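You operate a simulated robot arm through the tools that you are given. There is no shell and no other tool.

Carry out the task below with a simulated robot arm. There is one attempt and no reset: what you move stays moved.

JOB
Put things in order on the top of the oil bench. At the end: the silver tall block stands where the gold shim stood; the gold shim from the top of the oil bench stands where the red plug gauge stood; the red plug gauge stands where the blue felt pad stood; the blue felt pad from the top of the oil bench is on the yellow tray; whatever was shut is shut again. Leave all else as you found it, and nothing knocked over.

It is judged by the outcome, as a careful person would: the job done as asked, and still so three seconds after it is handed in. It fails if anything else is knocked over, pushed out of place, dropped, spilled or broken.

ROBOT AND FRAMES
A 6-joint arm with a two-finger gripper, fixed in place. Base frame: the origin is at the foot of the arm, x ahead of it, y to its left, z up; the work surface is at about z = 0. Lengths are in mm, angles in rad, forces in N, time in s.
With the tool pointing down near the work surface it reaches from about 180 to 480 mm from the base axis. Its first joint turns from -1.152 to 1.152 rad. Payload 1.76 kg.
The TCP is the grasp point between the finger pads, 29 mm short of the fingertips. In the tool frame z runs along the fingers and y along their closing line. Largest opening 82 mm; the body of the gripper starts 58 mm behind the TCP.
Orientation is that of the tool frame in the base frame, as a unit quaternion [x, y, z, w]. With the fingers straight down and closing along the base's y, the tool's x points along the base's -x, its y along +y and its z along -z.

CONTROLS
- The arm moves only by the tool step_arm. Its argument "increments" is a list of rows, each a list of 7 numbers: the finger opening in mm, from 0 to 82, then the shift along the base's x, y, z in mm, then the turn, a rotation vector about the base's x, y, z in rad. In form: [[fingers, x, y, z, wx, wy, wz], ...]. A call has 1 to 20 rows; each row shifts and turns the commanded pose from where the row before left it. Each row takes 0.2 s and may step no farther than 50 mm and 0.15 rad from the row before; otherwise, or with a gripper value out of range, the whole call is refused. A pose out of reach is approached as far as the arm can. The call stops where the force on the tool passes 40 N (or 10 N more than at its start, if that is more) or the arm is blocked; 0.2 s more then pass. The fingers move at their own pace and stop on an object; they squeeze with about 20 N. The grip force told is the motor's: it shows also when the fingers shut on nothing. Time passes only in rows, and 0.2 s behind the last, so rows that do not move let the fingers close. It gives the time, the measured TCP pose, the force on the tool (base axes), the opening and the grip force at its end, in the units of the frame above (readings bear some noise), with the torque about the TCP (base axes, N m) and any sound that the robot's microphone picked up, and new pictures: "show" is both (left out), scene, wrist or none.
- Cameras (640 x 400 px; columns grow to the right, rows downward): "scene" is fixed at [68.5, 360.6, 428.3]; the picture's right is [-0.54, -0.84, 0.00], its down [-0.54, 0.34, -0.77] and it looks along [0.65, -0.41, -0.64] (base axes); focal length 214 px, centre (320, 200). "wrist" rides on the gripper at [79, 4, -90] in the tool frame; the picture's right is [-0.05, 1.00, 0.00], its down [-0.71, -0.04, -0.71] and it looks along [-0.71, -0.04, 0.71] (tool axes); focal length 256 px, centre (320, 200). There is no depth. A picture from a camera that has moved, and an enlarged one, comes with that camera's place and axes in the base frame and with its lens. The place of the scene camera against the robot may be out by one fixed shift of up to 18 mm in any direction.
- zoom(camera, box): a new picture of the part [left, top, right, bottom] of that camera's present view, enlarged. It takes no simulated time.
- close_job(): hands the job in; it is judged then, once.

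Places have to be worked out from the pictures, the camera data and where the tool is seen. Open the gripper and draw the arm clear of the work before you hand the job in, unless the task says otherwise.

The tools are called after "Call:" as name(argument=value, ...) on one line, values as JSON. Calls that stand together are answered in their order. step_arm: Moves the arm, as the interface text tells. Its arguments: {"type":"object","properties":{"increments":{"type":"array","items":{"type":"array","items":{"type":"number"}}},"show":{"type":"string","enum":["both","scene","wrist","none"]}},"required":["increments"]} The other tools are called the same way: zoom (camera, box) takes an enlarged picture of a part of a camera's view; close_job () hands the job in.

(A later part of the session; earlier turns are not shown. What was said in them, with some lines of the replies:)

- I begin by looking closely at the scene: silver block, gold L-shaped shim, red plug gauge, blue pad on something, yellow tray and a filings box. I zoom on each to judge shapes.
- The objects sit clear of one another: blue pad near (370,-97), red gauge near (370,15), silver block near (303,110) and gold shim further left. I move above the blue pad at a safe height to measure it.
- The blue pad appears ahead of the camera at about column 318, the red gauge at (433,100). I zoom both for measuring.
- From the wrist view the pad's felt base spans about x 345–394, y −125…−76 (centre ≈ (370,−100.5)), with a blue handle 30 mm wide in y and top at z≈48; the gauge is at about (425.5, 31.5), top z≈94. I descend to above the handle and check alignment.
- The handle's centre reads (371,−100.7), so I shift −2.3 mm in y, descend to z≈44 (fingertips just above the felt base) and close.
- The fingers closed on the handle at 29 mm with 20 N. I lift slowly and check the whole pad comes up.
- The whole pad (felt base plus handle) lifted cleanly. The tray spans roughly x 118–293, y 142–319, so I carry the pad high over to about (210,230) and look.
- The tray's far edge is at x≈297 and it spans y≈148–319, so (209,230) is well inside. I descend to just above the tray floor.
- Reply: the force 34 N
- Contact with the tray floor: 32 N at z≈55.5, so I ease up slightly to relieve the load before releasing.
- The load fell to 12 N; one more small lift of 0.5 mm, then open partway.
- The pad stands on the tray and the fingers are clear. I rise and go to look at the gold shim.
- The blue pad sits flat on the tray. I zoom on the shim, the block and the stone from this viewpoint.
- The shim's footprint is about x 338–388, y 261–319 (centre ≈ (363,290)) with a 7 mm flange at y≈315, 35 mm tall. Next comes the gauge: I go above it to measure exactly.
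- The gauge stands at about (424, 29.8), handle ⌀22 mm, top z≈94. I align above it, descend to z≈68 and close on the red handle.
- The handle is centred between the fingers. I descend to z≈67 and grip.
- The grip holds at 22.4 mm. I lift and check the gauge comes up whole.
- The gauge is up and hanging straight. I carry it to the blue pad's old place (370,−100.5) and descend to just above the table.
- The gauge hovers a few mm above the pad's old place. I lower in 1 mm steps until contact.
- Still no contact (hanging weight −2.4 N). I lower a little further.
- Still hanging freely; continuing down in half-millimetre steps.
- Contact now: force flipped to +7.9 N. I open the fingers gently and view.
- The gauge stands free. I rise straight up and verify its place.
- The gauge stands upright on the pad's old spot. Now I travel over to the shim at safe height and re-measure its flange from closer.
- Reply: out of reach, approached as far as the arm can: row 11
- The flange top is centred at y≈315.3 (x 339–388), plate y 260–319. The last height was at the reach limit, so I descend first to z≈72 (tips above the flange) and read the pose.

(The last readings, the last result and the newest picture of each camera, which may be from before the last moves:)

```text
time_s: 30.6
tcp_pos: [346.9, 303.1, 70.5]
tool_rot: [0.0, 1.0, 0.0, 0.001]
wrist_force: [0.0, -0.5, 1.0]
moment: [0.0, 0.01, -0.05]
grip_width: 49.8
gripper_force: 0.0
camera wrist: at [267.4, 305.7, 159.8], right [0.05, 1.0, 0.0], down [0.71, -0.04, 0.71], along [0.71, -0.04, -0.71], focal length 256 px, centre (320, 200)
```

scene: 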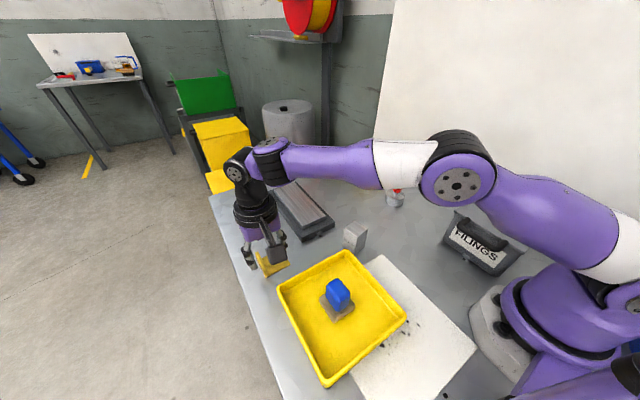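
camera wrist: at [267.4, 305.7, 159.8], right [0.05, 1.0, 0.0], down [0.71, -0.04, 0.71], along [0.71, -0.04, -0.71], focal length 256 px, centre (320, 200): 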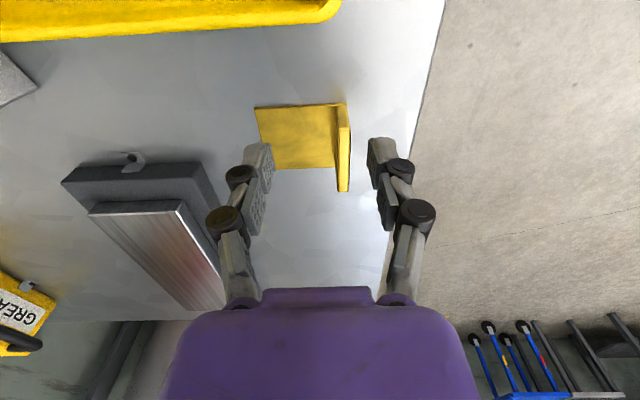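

The command was clipped, so I am at about (347, 303, 70). I shift to (352, 315.3) here, still above the flange, and check that it is reached.

Call:
step_arm(increments=[[50, 2.5, 6, 0, 0, 0, 0], [50, 2.5, 6.3, 0, 0, 0, 0], [50, 0, 0, 0, 0, 0, 0]], show="wrist")

```text
time_s: 31.4
tcp_pos: [353.3, 314.3, 71.0]
tool_rot: [0.001, 1.0, 0.0, 0.001]
wrist_force: [0.3, 0.8, 0.8]
moment: [0.01, 0.01, 0.02]
grip_width: 49.8
gripper_force: 0.0
camera wrist: at [272.7, 318.1, 160.5], right [0.05, 1.0, 0.0], down [0.71, -0.04, 0.71], along [0.71, -0.04, -0.71], focal length 256 px, centre (320, 200)
```

wrist: 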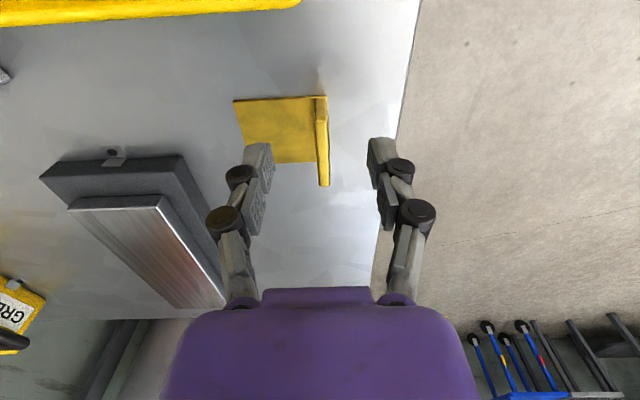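

Reached (352.5, 314.5) and the flange is centred between the fingers. I nudge 2 mm in x, descend to z≈36 (tips ~7 mm, above the 3 mm plate) and close.

Call:
step_arm(increments=[[50, 2, 0.2, -14, 0, 0, 0], [44, 0, 0, -12, 0, 0, 0], [40, 0, 0, -8, 0, 0, 0], [40, 0, 0, 0, 0, 0, 0]], show="both")

```text
time_s: 32.4
tcp_pos: [353.2, 314.8, 37.7]
tool_rot: [0.001, 1.0, 0.0, 0.001]
wrist_force: [0.0, -0.3, 0.8]
moment: [0.03, -0.03, 0.05]
grip_width: 40.0
gripper_force: 0.0
camera wrist: at [274.5, 317.8, 126.2], right [0.05, 1.0, 0.0], down [0.71, -0.04, 0.71], along [0.71, -0.04, -0.71], focal length 256 px, centre (320, 200)
```

scene: 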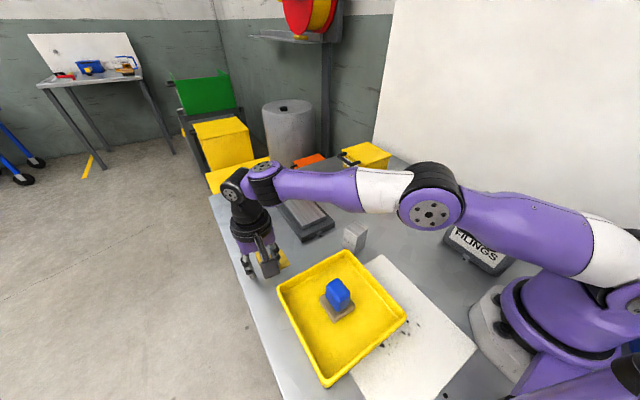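
wrist: 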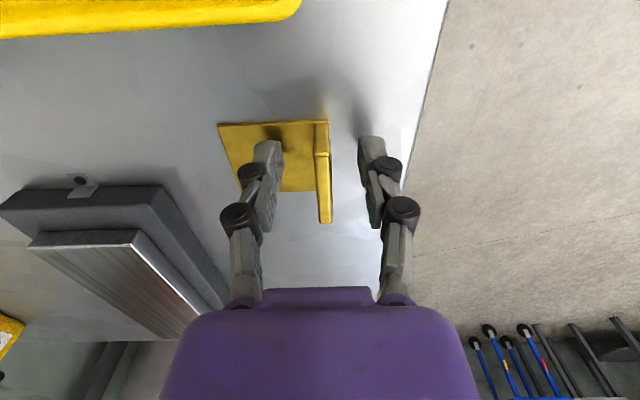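

The flange is centred between the fingers, tips clear of the plate. I close on it.

Call:
step_arm(increments=[[20, 0, 0, 0, 0, 0, 0], [3, 0, 0, 0, 0, 0, 0], [3, 0, 0, 0, 0, 0, 0], [3, 0, 0, 0, 0, 0, 0]], show="wrist")

```text
time_s: 33.4
tcp_pos: [354.8, 315.6, 36.5]
tool_rot: [0.001, 1.0, 0.0, 0.0]
wrist_force: [-0.1, -0.1, -0.3]
moment: [0.01, -0.01, 0.0]
grip_width: 7.2
gripper_force: 20.2
camera wrist: at [274.6, 317.8, 126.4], right [0.05, 1.0, 0.0], down [0.71, -0.04, 0.71], along [0.71, -0.04, -0.71], focal length 256 px, centre (320, 200)
```

wrist: 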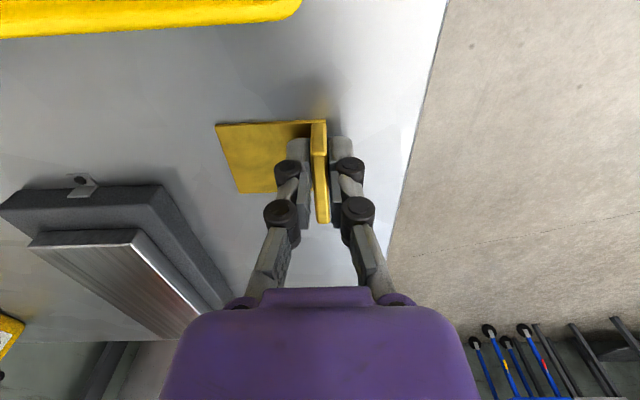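

Gripped at 7.2 mm. I lift slowly by ~40 mm and check it hangs level.

Call:
step_arm(increments=[[3, 0, 0, 4, 0, 0, 0], [3, 0, 0, 10, 0, 0, 0], [3, 0, 0, 15, 0, 0, 0], [3, -6, -6, 10, 0, 0, 0], [3, 0, 0, 0, 0, 0, 0]], show="both")

Call:
zoom(camera="scene", box=[220, 200, 340, 290])

```text
time_s: 34.6
tcp_pos: [347.9, 308.2, 76.2]
tool_rot: [-0.001, 1.0, 0.0, 0.001]
wrist_force: [0.0, -0.5, -1.2]
moment: [0.01, 0.04, -0.03]
grip_width: 7.2
gripper_force: 19.9
camera wrist: at [268.7, 311.5, 165.1], right [0.05, 1.0, 0.0], down [0.71, -0.04, 0.71], along [0.71, -0.04, -0.71], focal length 256 px, centre (320, 200)
```

scene: 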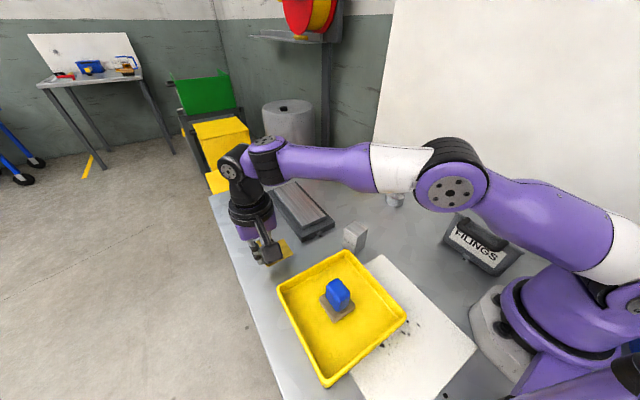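
wrist: 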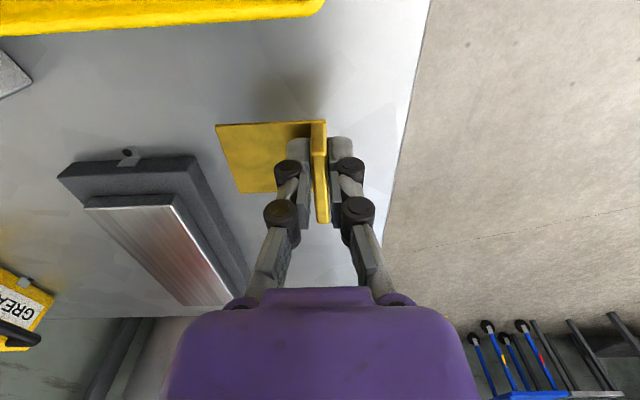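

```text
4.44 times, centred on (280, 245) of scene
camera zoom: at [68.5, 360.6, 428.3], right [-0.54, -0.84, 0.0], down [-0.54, 0.34, -0.77], along [0.65, -0.41, -0.64], focal length 953 px, centre (498, 0)
```

zoom: 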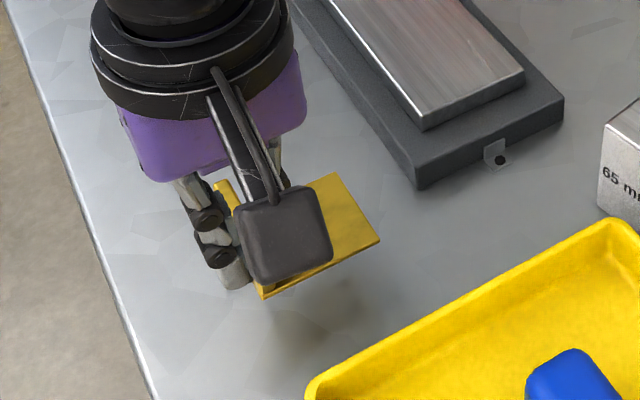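

The shim hangs level. I bring it inward, raise it, carry it across above the stone to the gauge's old place (424, 29.8), which puts the TCP at (414.2, 55.7).

Call:
step_arm(increments=[[3, -15, -14.5, 0, 0, 0, 0], [3, -15, -14.5, 5, 0, 0, 0], [3, 0, 0, 30, 0, 0, 0], [3, 0, 0, 25, 0, 0, 0], [3, 8, -18.7, 0, 0, 0, 0], [3, 16, -37.4, 0, 0, 0, 0], [3, 16, -37.4, 0, 0, 0, 0], [3, 16, -37.4, 0, 0, 0, 0], [3, 16, -37.4, 0, 0, 0, 0], [3, 16, -37.4, 0, 0, 0, 0], [3, 8, -18.6, 0, 0, 0, 0], [3, 0, 0, 0, 0, 0, 0]], show="both")

```text
time_s: 37.2
tcp_pos: [414.9, 53.9, 135.8]
tool_rot: [0.0, 1.0, 0.0, 0.001]
wrist_force: [-0.3, 0.5, -0.8]
moment: [-0.01, 0.01, 0.04]
grip_width: 7.3
gripper_force: 19.8
camera wrist: at [334.8, 57.8, 224.8], right [0.05, 1.0, 0.0], down [0.71, -0.04, 0.71], along [0.71, -0.04, -0.71], focal length 256 px, centre (320, 200)
```

scene: 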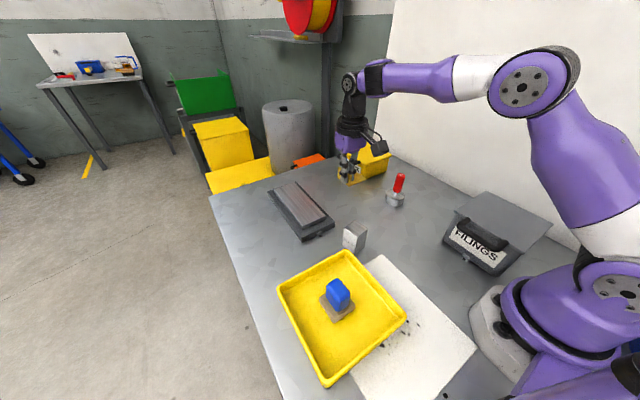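
wrist: 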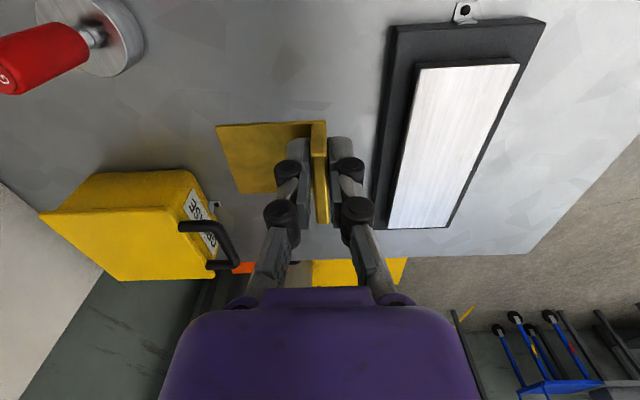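

Clear of everything around. I descend to a few mm above contact.

Call:
step_arm(increments=[[3, 0, 0, -35, 0, 0, 0], [3, 0, 0, -30, 0, 0, 0], [3, 0, 0, -20, 0, 0, 0], [3, 0, 0, -9, 0, 0, 0], [3, 0, 0, 0, 0, 0, 0]], show="both")

Call:
zoom(camera="scene", box=[290, 140, 410, 230])

```text
time_s: 38.4
tcp_pos: [414.0, 55.3, 42.5]
tool_rot: [0.0, 1.0, 0.0, 0.0]
wrist_force: [-0.3, -0.6, -0.9]
moment: [0.0, 0.03, -0.01]
grip_width: 7.5
gripper_force: 20.1
camera wrist: at [334.8, 58.3, 131.5], right [0.05, 1.0, 0.0], down [0.71, -0.04, 0.71], along [0.71, -0.04, -0.71], focal length 256 px, centre (320, 200)
```

scene: 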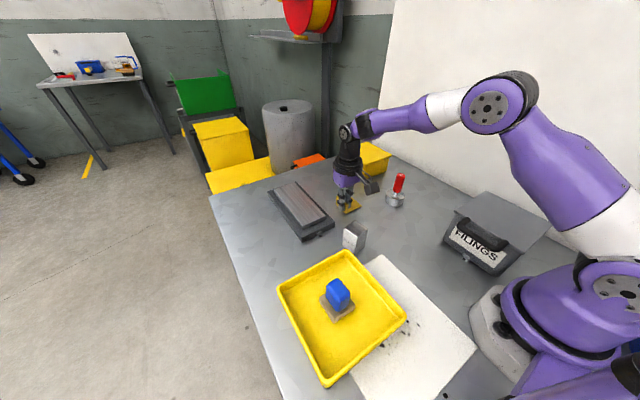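
wrist: 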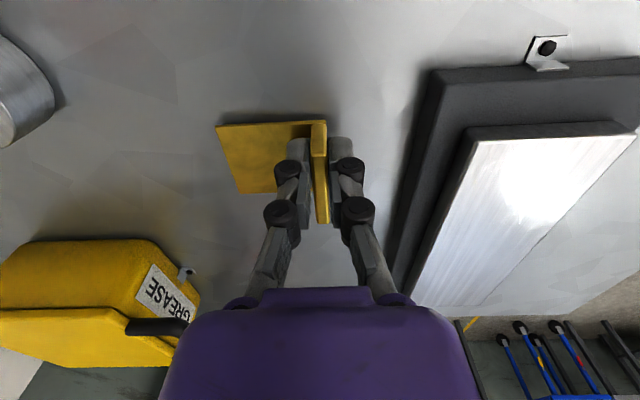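

```text
4.44 times, centred on (350, 185) of scene
camera zoom: at [68.5, 360.6, 428.3], right [-0.54, -0.84, 0.0], down [-0.54, 0.34, -0.77], along [0.65, -0.41, -0.64], focal length 953 px, centre (187, 267)
```

zoom: 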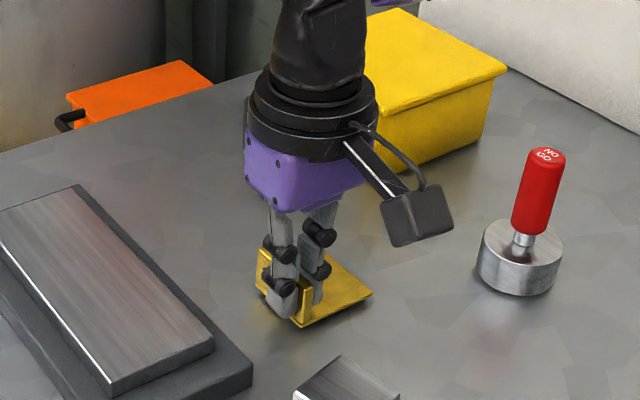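

The shim is about 5 mm above the bench at the gauge's old place. I lower it in small steps.

Call:
step_arm(increments=[[3, 0, 0, -1.5, 0, 0, 0], [3, 0, 0, -1, 0, 0, 0], [3, 0, 0, -0.7, 0, 0, 0], [3, 0, 0, 0, 0, 0, 0]], show="none")

```text
time_s: 39.4
tcp_pos: [413.8, 54.9, 39.2]
tool_rot: [0.0, 1.0, 0.001, 0.001]
wrist_force: [-0.1, 0.3, -0.2]
moment: [0.0, 0.03, -0.01]
grip_width: 7.1
gripper_force: 19.7
```

No clear contact yet; continuing in half-millimetre steps.

Call:
step_arm(increments=[[3, 0, 0, -0.5, 0, 0, 0], [3, 0, 0, -0.5, 0, 0, 0], [3, 0, 0, 0, 0, 0, 0]], show="none")

```text
time_s: 40.2
tcp_pos: [413.0, 55.9, 38.2]
tool_rot: [0.0, 1.0, -0.001, 0.0]
wrist_force: [-0.3, 0.6, -1.6]
moment: [0.0, -0.03, 0.0]
grip_width: 7.2
gripper_force: 20.1
```

Still carrying (−1.6 N). Lower another millimetre.

Call:
step_arm(increments=[[3, 0, 0, -0.5, 0, 0, 0], [3, 0, 0, -0.4, 0, 0, 0], [3, 0, 0, 0, 0, 0, 0]], show="none")

```text
time_s: 41.0
tcp_pos: [413.3, 54.8, 36.3]
tool_rot: [0.0, 1.0, 0.001, 0.001]
wrist_force: [-0.4, -1.9, 2.9]
moment: [-0.02, -0.02, -0.02]
grip_width: 7.1
gripper_force: 20.2
```

Light contact (+2.9 N). I open the fingers and look.

Call:
step_arm(increments=[[12, 0, 0, 0, 0, 0, 0], [22, 0, 0, 0, 0, 0, 0], [34, 0, 0, 0, 0, 0, 0], [34, 0, 0, 0, 0, 0, 0]], show="both")

```text
time_s: 42.0
tcp_pos: [414.4, 55.3, 37.0]
tool_rot: [0.0, 1.0, 0.001, 0.001]
wrist_force: [0.1, -0.5, 0.2]
moment: [-0.03, -0.01, -0.01]
grip_width: 33.9
gripper_force: 0.0
camera wrist: at [334.8, 58.6, 126.2], right [0.05, 1.0, 0.0], down [0.71, -0.04, 0.71], along [0.71, -0.04, -0.71], focal length 256 px, centre (320, 200)
```

scene: 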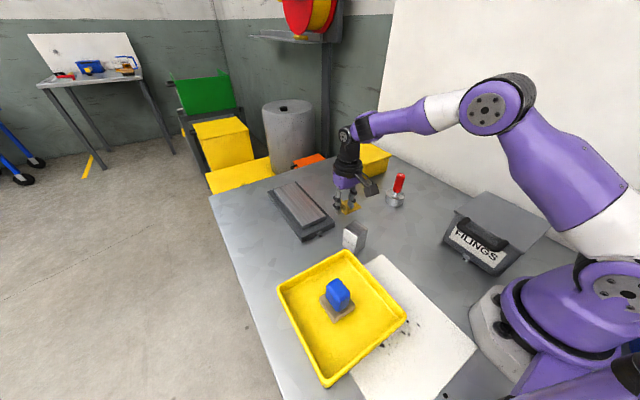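
wrist: 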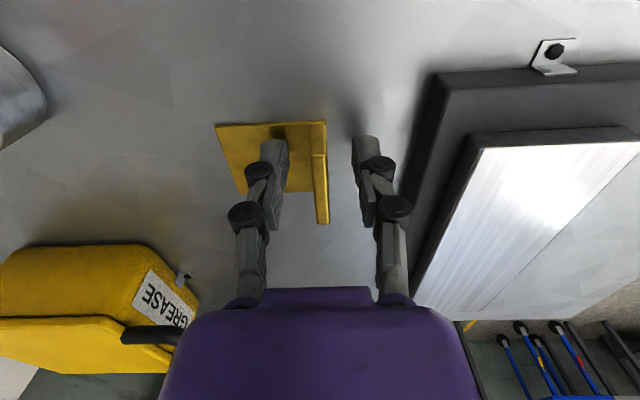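

The shim stands at the gauge's old place. I rise straight up, then move over the silver block to measure it.

Call:
step_arm(increments=[[34, 0, 0, 20, 0, 0, 0], [50, 0, 0, 40, 0, 0, 0], [70, 0, 0, 45, 0, 0, 0], [70, 0, 0, 35, 0, 0, 0], [70, -28, 14, 10, 0, 0, 0], [70, -38, 19, 0, 0, 0, 0], [70, -38, 19, 0, 0, 0, 0], [70, -10, 3, 0, 0, 0, 0], [70, 0, 0, 0, 0, 0, 0]], show="both")

Call:
zoom(camera="wrist", box=[260, 20, 380, 140])

Call:
zoom(camera="scene", box=[290, 140, 410, 230])

```text
time_s: 44.0
tcp_pos: [300.5, 110.2, 187.9]
tool_rot: [0.0, 1.0, -0.001, 0.001]
wrist_force: [0.0, 0.2, -0.7]
moment: [0.02, 0.02, 0.02]
grip_width: 69.8
gripper_force: 0.1
camera wrist: at [221.0, 113.0, 276.5], right [0.05, 1.0, 0.0], down [0.71, -0.04, 0.71], along [0.71, -0.04, -0.71], focal length 256 px, centre (320, 200)
```

scene: 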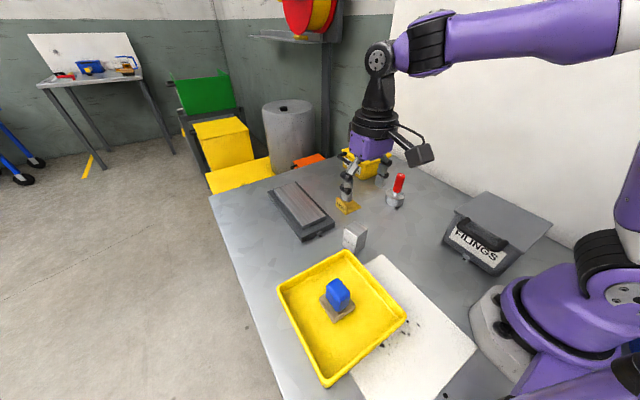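
wrist: 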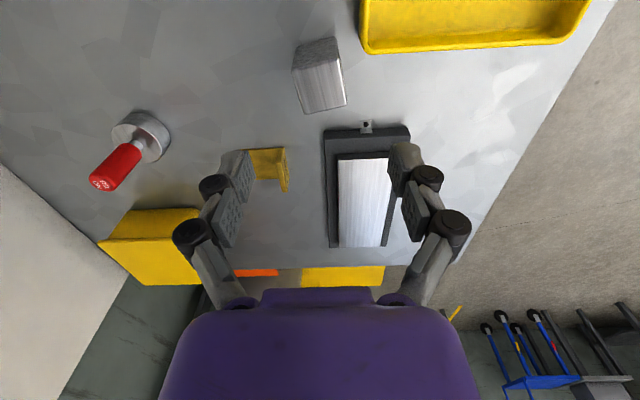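

```text
3.33 times, centred on (320, 80) of wrist
camera zoom: at [221.0, 113.0, 276.5], right [0.05, 1.0, 0.0], down [0.71, -0.04, 0.71], along [0.71, -0.04, -0.71], focal length 853 px, centre (320, 600)
```

zoom: 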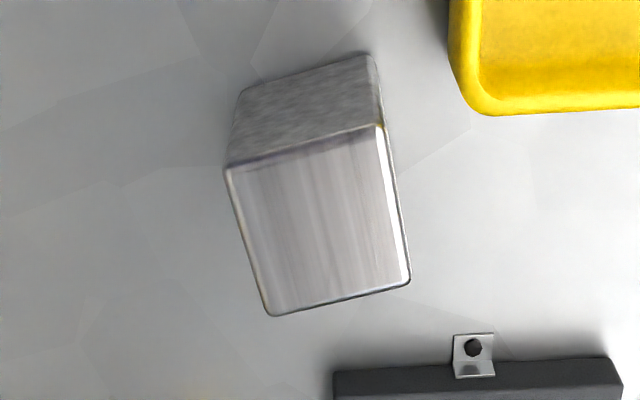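

```text
4.44 times, centred on (350, 185) of scene
camera zoom: at [68.5, 360.6, 428.3], right [-0.54, -0.84, 0.0], down [-0.54, 0.34, -0.77], along [0.65, -0.41, -0.64], focal length 953 px, centre (187, 267)
```

zoom: 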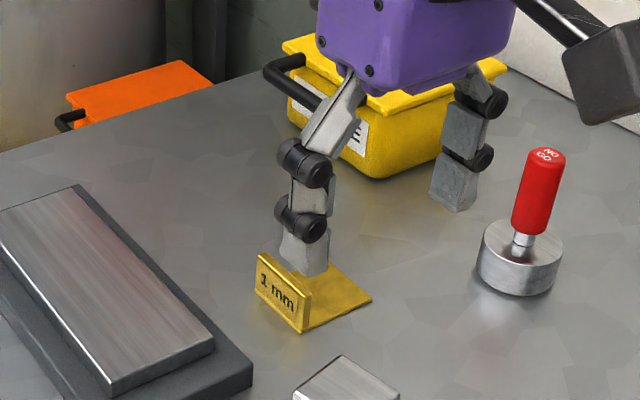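

The shim stands well with its flange upright. The block's top measures 37.5 mm square, centre ≈ (304, 110.1), yaw ≈ 0.187 rad; I turn the tool to match, with a 54 mm opening, and descend to z≈115 to check.

Call:
step_arm(increments=[[60, 3.8, -0.2, -10, 0, 0, 0.0935], [56, 0, 0, -30, 0, 0, 0.0935], [54, 0, 0, -32, 0, 0, 0], [54, 0, 0, 0, 0, 0, 0]], show="both")

Call:
zoom(camera="wrist", box=[220, 40, 440, 240])

```text
time_s: 45.0
tcp_pos: [304.8, 109.6, 114.8]
tool_rot: [-0.094, 0.996, 0.0, 0.0]
wrist_force: [0.7, 0.4, -0.4]
moment: [0.0, -0.04, 0.01]
grip_width: 54.3
gripper_force: 0.1
camera wrist: at [225.4, 97.7, 204.6], right [-0.13, 0.99, 0.0], down [0.7, 0.09, 0.71], along [0.7, 0.1, -0.71], focal length 256 px, centre (320, 200)
```

scene: 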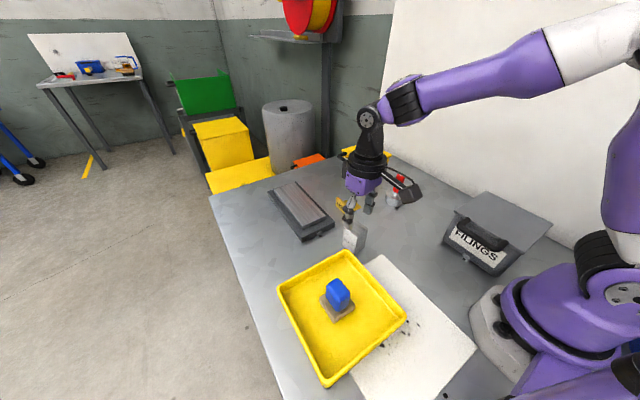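
wrist: 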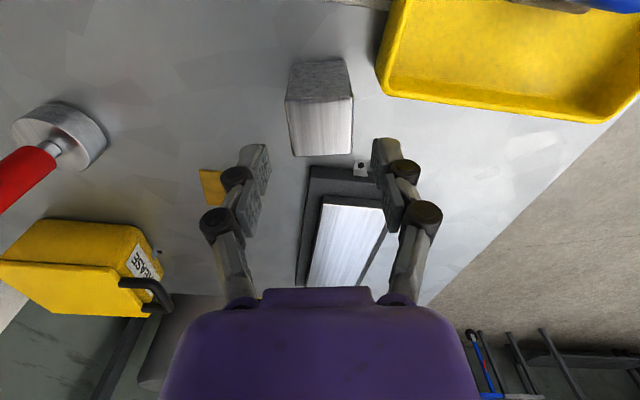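

```text
2.00 times, centred on (330, 140) of wrist
camera zoom: at [225.4, 97.7, 204.6], right [-0.13, 0.99, 0.0], down [0.7, 0.09, 0.71], along [0.7, 0.1, -0.71], focal length 512 px, centre (300, 320)
```

zoom: 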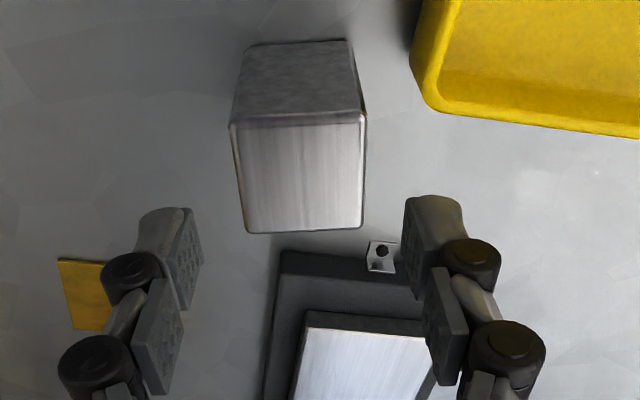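

The tool is aligned with the block (centre ≈ (304,109.6)). I descend to z≈62 (tips ≈33 mm, above the tray rim) and close.

Call:
step_arm(increments=[[54, 0, 0, -20, 0, 0, 0], [54, 0, 0, -20, 0, 0, 0], [54, 0, 0, -12.5, 0, 0, 0], [54, 0, 0, 0, 0, 0, 0], [30, 0, 0, 0, 0, 0, 0], [30, 0, 0, 0, 0, 0, 0], [30, 0, 0, 0, 0, 0, 0]], show="both")

```text
time_s: 46.6
tcp_pos: [303.4, 110.2, 61.9]
tool_rot: [-0.093, 0.996, 0.0, 0.001]
wrist_force: [0.5, -2.7, 5.7]
moment: [-0.04, -0.07, 0.05]
grip_width: 39.7
gripper_force: 20.1
camera wrist: at [225.4, 98.3, 152.0], right [-0.13, 0.99, 0.0], down [0.7, 0.09, 0.71], along [0.7, 0.1, -0.71], focal length 256 px, centre (320, 200)
```

scene: 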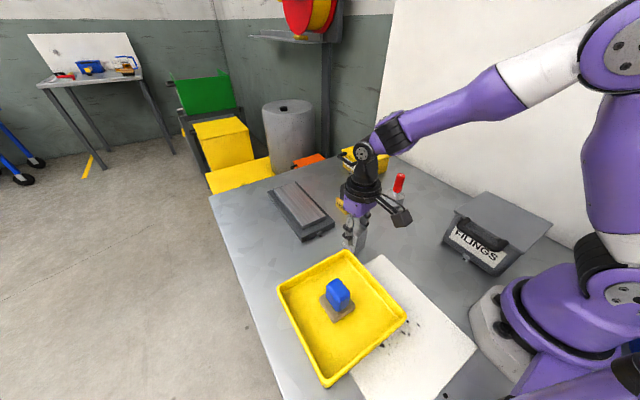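
wrist: 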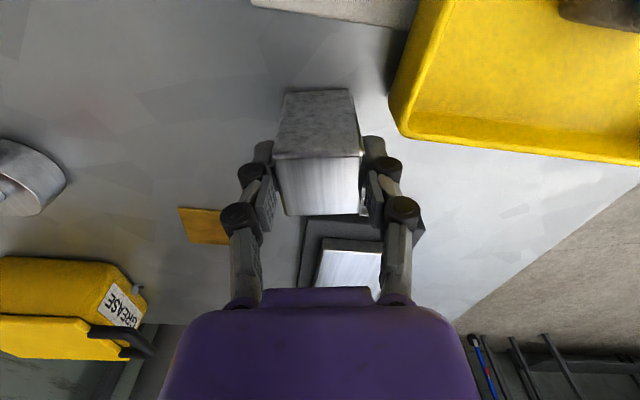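

Gripped at 39.7 mm. I lift slowly and check the weight and hold.

Call:
step_arm(increments=[[30, 0, 0, 4, 0, 0, 0], [30, 0, 0, 8, 0, 0, 0], [30, 0, 0, 15, 0, 0, 0], [30, 0, 0, 0, 0, 0, 0]], show="both")

```text
time_s: 47.6
tcp_pos: [304.0, 109.6, 89.7]
tool_rot: [-0.094, 0.996, 0.001, 0.0]
wrist_force: [-0.5, 0.1, -7.5]
moment: [0.04, 0.03, -0.01]
grip_width: 39.7
gripper_force: 20.1
camera wrist: at [224.7, 98.1, 179.3], right [-0.13, 0.99, 0.0], down [0.7, 0.09, 0.71], along [0.7, 0.1, -0.71], focal length 256 px, centre (320, 200)
```

scene: 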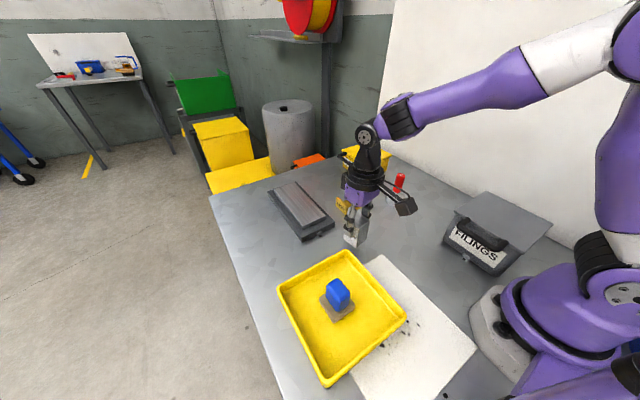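
wrist: 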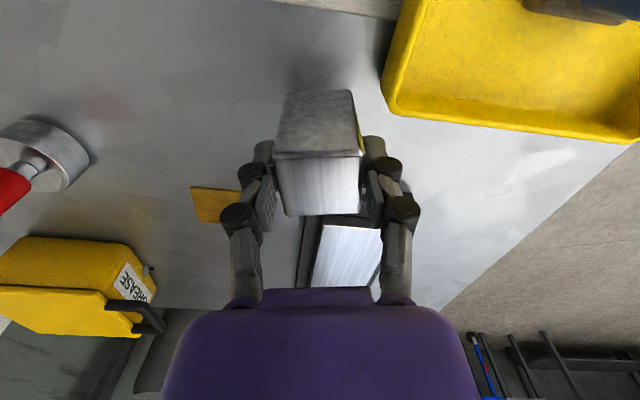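

About 0.76 kg, held firmly and level. I raise a bit, then carry it smoothly to the shim's old place (363.8, 289.3), turning it square on the way and lowering slightly near the end for reach.

Call:
step_arm(increments=[[30, 0, 0, 8, 0, 0, 0], [30, 0, 0, 10, 0, 0, 0], [30, 4, 12, 2, 0, 0, 0], [30, 8, 24, 0, 0, 0, -0.031], [30, 8, 24, 0, 0, 0, -0.031], [30, 8, 24, 0, 0, 0, -0.031], [30, 8, 24, 0, 0, 0, -0.031], [30, 8, 24, -5, 0, 0, -0.031], [30, 8, 24, -10, 0, 0, -0.032], [30, 5, 15, -10, 0, 0, 0], [30, 2.8, 8.3, -4, 0, 0, 0], [30, 0, 0, 0, 0, 0, 0]], show="both")

```text
time_s: 50.2
tcp_pos: [363.0, 289.6, 80.5]
tool_rot: [0.0, 1.0, 0.0, 0.0]
wrist_force: [0.1, 0.2, -8.0]
moment: [0.01, 0.02, -0.01]
grip_width: 39.7
gripper_force: 20.0
camera wrist: at [284.2, 292.9, 169.9], right [0.05, 1.0, 0.0], down [0.71, -0.04, 0.71], along [0.71, -0.04, -0.71], focal length 256 px, centre (320, 200)
```

scene: 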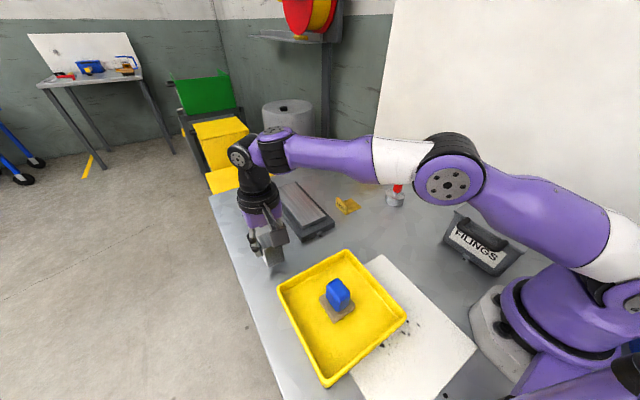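
wrist: 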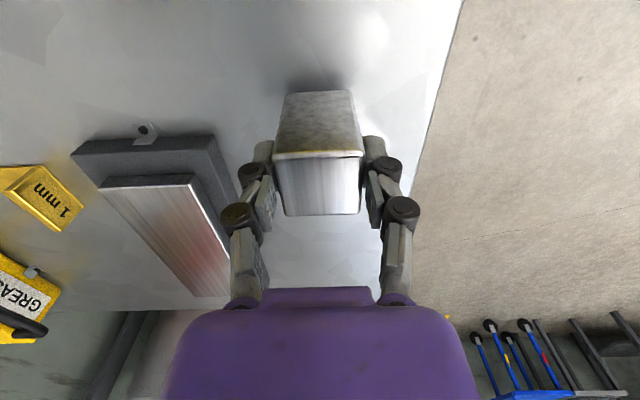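

At (363, 289.6), ~18 mm above the bench. I lower to just above contact.

Call:
step_arm(increments=[[30, 0.5, -0.2, -7, 0, 0, 0], [30, 0, 0, -5, 0, 0, 0], [30, 0, 0, -3, 0, 0, 0], [30, 0, 0, 0, 0, 0, 0]], show="none")

```text
time_s: 51.2
tcp_pos: [365.2, 288.7, 65.2]
tool_rot: [0.0, 1.0, 0.0, 0.0]
wrist_force: [-0.2, -0.6, -7.6]
moment: [0.01, 0.02, -0.01]
grip_width: 39.9
gripper_force: 19.4
```

Still hanging freely at z≈65. I continue in small steps.

Call:
step_arm(increments=[[30, 0, 0, -1, 0, 0, 0], [30, 0, 0, -0.7, 0, 0, 0], [30, 0, 0, -0.5, 0, 0, 0], [30, 0, 0, 0, 0, 0, 0]], show="none")

```text
time_s: 52.2
tcp_pos: [364.5, 288.6, 62.1]
tool_rot: [0.001, 1.0, 0.0, 0.0]
wrist_force: [-0.6, 0.0, -7.6]
moment: [0.02, 0.01, 0.0]
grip_width: 39.7
gripper_force: 19.6
```

Not yet touching (−7.6 N). Half-millimetre steps again.

Call:
step_arm(increments=[[30, 0, 0, -0.5, 0, 0, 0], [30, 0, 0, -0.4, 0, 0, 0], [30, 0, 0, 0, 0, 0, 0]], show="none")

```text
time_s: 53.0
tcp_pos: [363.5, 289.0, 62.7]
tool_rot: [0.0, 1.0, 0.0, 0.001]
wrist_force: [-1.5, -0.9, -0.8]
moment: [-0.05, -0.03, 0.02]
grip_width: 39.7
gripper_force: 19.9
```

The bench now carries most of the weight. I press 0.2 mm more, then open the fingers.

Call:
step_arm(increments=[[30, 0, 0, -0.2, 0, 0, 0], [30, 0, 0, 0, 0, 0, 0], [44, 0, 0, 0, 0, 0, 0], [54, 0, 0, 0, 0, 0, 0], [64, 0, 0, 0, 0, 0, 0], [64, 0, 0, 0, 0, 0, 0]], show="both")

```text
time_s: 54.4
tcp_pos: [364.6, 290.2, 61.5]
tool_rot: [0.0, 1.0, 0.0, 0.0]
wrist_force: [0.9, -0.3, 0.4]
moment: [0.02, 0.02, 0.01]
grip_width: 63.8
gripper_force: 0.0
camera wrist: at [284.9, 292.5, 151.8], right [0.05, 1.0, 0.0], down [0.71, -0.04, 0.71], along [0.71, -0.04, -0.71], focal length 256 px, centre (320, 200)
```

scene: 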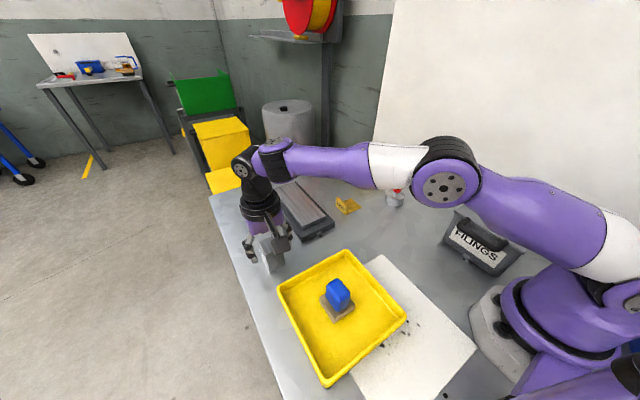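
wrist: 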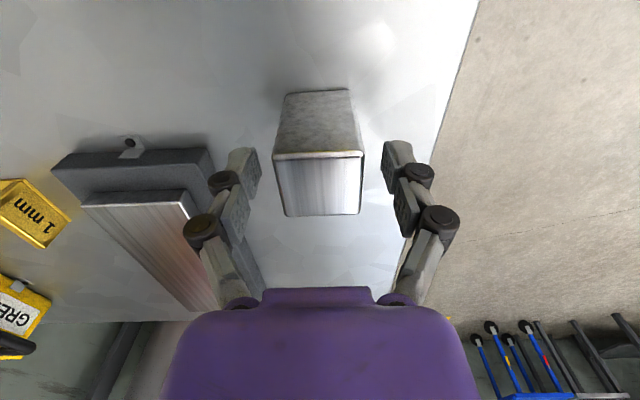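

The block stands free at the shim's place. I rise straight up to clear its top, then draw back and up to a safe pose.

Call:
step_arm(increments=[[64, 0, 0, 15, 0, 0, 0], [64, 0, 0, 20, 0, 0, 0], [64, 0, 0, 12, 0, 0, 0], [64, -12, -10, 8, 0, 0, 0], [64, -20, -17, 20, 0, 0, 0], [64, -20, -17, 30, 0, 0, 0], [64, -20, -17, 30, 0, 0, 0], [64, -20, -17, 30, 0, 0, 0], [64, -20, -17, 30, 0, 0, 0], [64, 0, 0, 0, 0, 0, 0]], show="both")

```text
time_s: 56.6
tcp_pos: [251.2, 195.9, 256.5]
tool_rot: [-0.001, 1.0, 0.0, 0.001]
wrist_force: [0.0, -0.2, 0.9]
moment: [-0.01, -0.02, 0.01]
grip_width: 64.0
gripper_force: 0.1
camera wrist: at [172.2, 198.0, 347.3], right [0.05, 1.0, 0.0], down [0.71, -0.04, 0.71], along [0.71, -0.04, -0.71], focal length 256 px, centre (320, 200)
```

scene: 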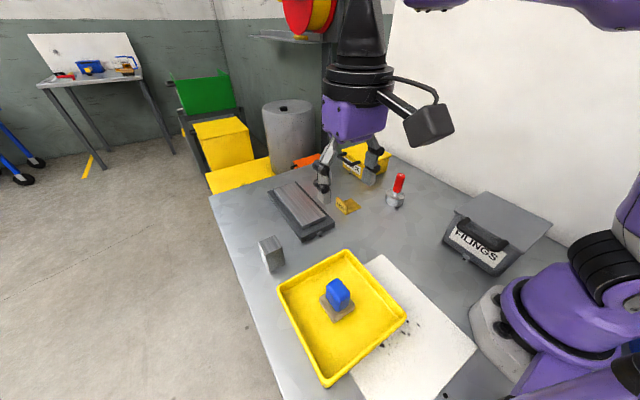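
wrist: 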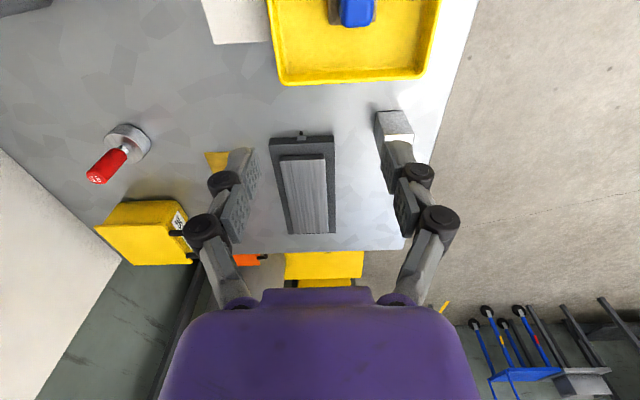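

The arm is clear. I zoom for a final check of all four items and the surroundings.

Call:
zoom(camera="scene", box=[220, 150, 440, 300])

Call:
zoom(camera="wrist", box=[80, 90, 260, 220])

Call:
zoom(camera="scene", box=[260, 230, 420, 340])

```text
2.67 times, centred on (330, 225) of scene
camera zoom: at [68.5, 360.6, 428.3], right [-0.54, -0.84, 0.0], down [-0.54, 0.34, -0.77], along [0.65, -0.41, -0.64], focal length 572 px, centre (293, 133)
```

zoom: 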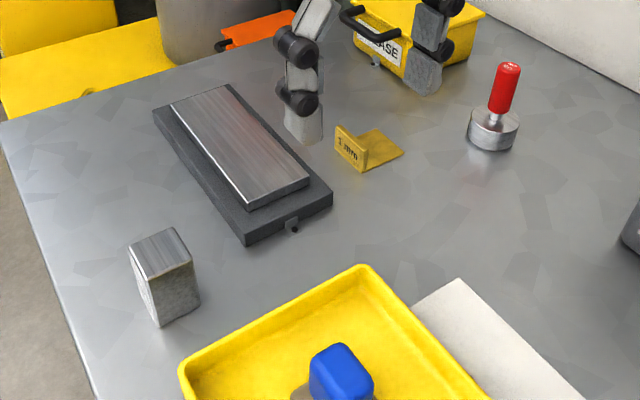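

```text
3.08 times, centred on (170, 155) of wrist
camera zoom: at [172.2, 198.0, 347.3], right [0.05, 1.0, 0.0], down [0.71, -0.04, 0.71], along [0.71, -0.04, -0.71], focal length 788 px, centre (782, 338)
```

zoom: 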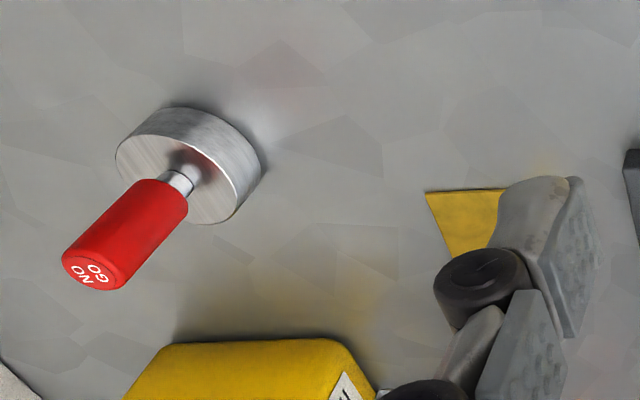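

```text
3.64 times, centred on (340, 285) of scene
camera zoom: at [68.5, 360.6, 428.3], right [-0.54, -0.84, 0.0], down [-0.54, 0.34, -0.77], along [0.65, -0.41, -0.64], focal length 780 px, centre (247, -109)
```

zoom: 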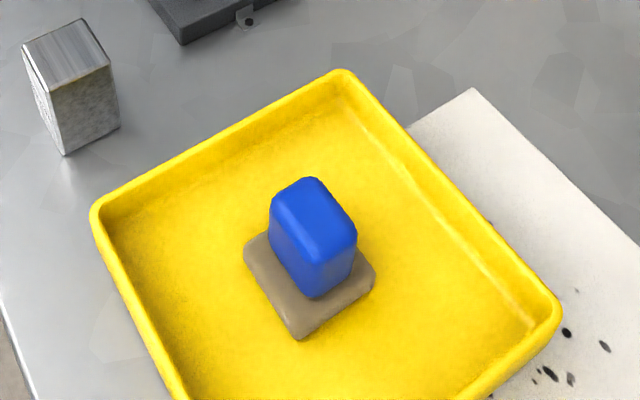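

The blue pad is flat on the tray. The gauge stands where the pad was, the shim where the gauge was, and the silver block where the shim was. Nothing else has moved, both boxes are still shut, and the arm is clear with its fingers open, so I hand the job in.

Call:
close_job()

```text
The job is handed in.
```

The job is done and handed in. All four moves were made, and the last pictures showed everything standing upright:

- **Blue felt pad:** it sits flat on the yellow tray, near the middle.
- **Red plug gauge:** it stands where the blue pad was, at about (370, −100).
- **Gold shim:** it stands where the gauge was, centred at about (424, 30), with its flange upright as before.
- **Silver tall block:** it stands where the shim was, at about (364, 289). It had been turned about 11° before the move; I set it square with the bench.

Each item was set to within a few millimetres, judging by the pictures and arm readings. Nothing was opened, and the tray, stone and boxes look unmoved. The gripper is open and the arm is clear of the work.
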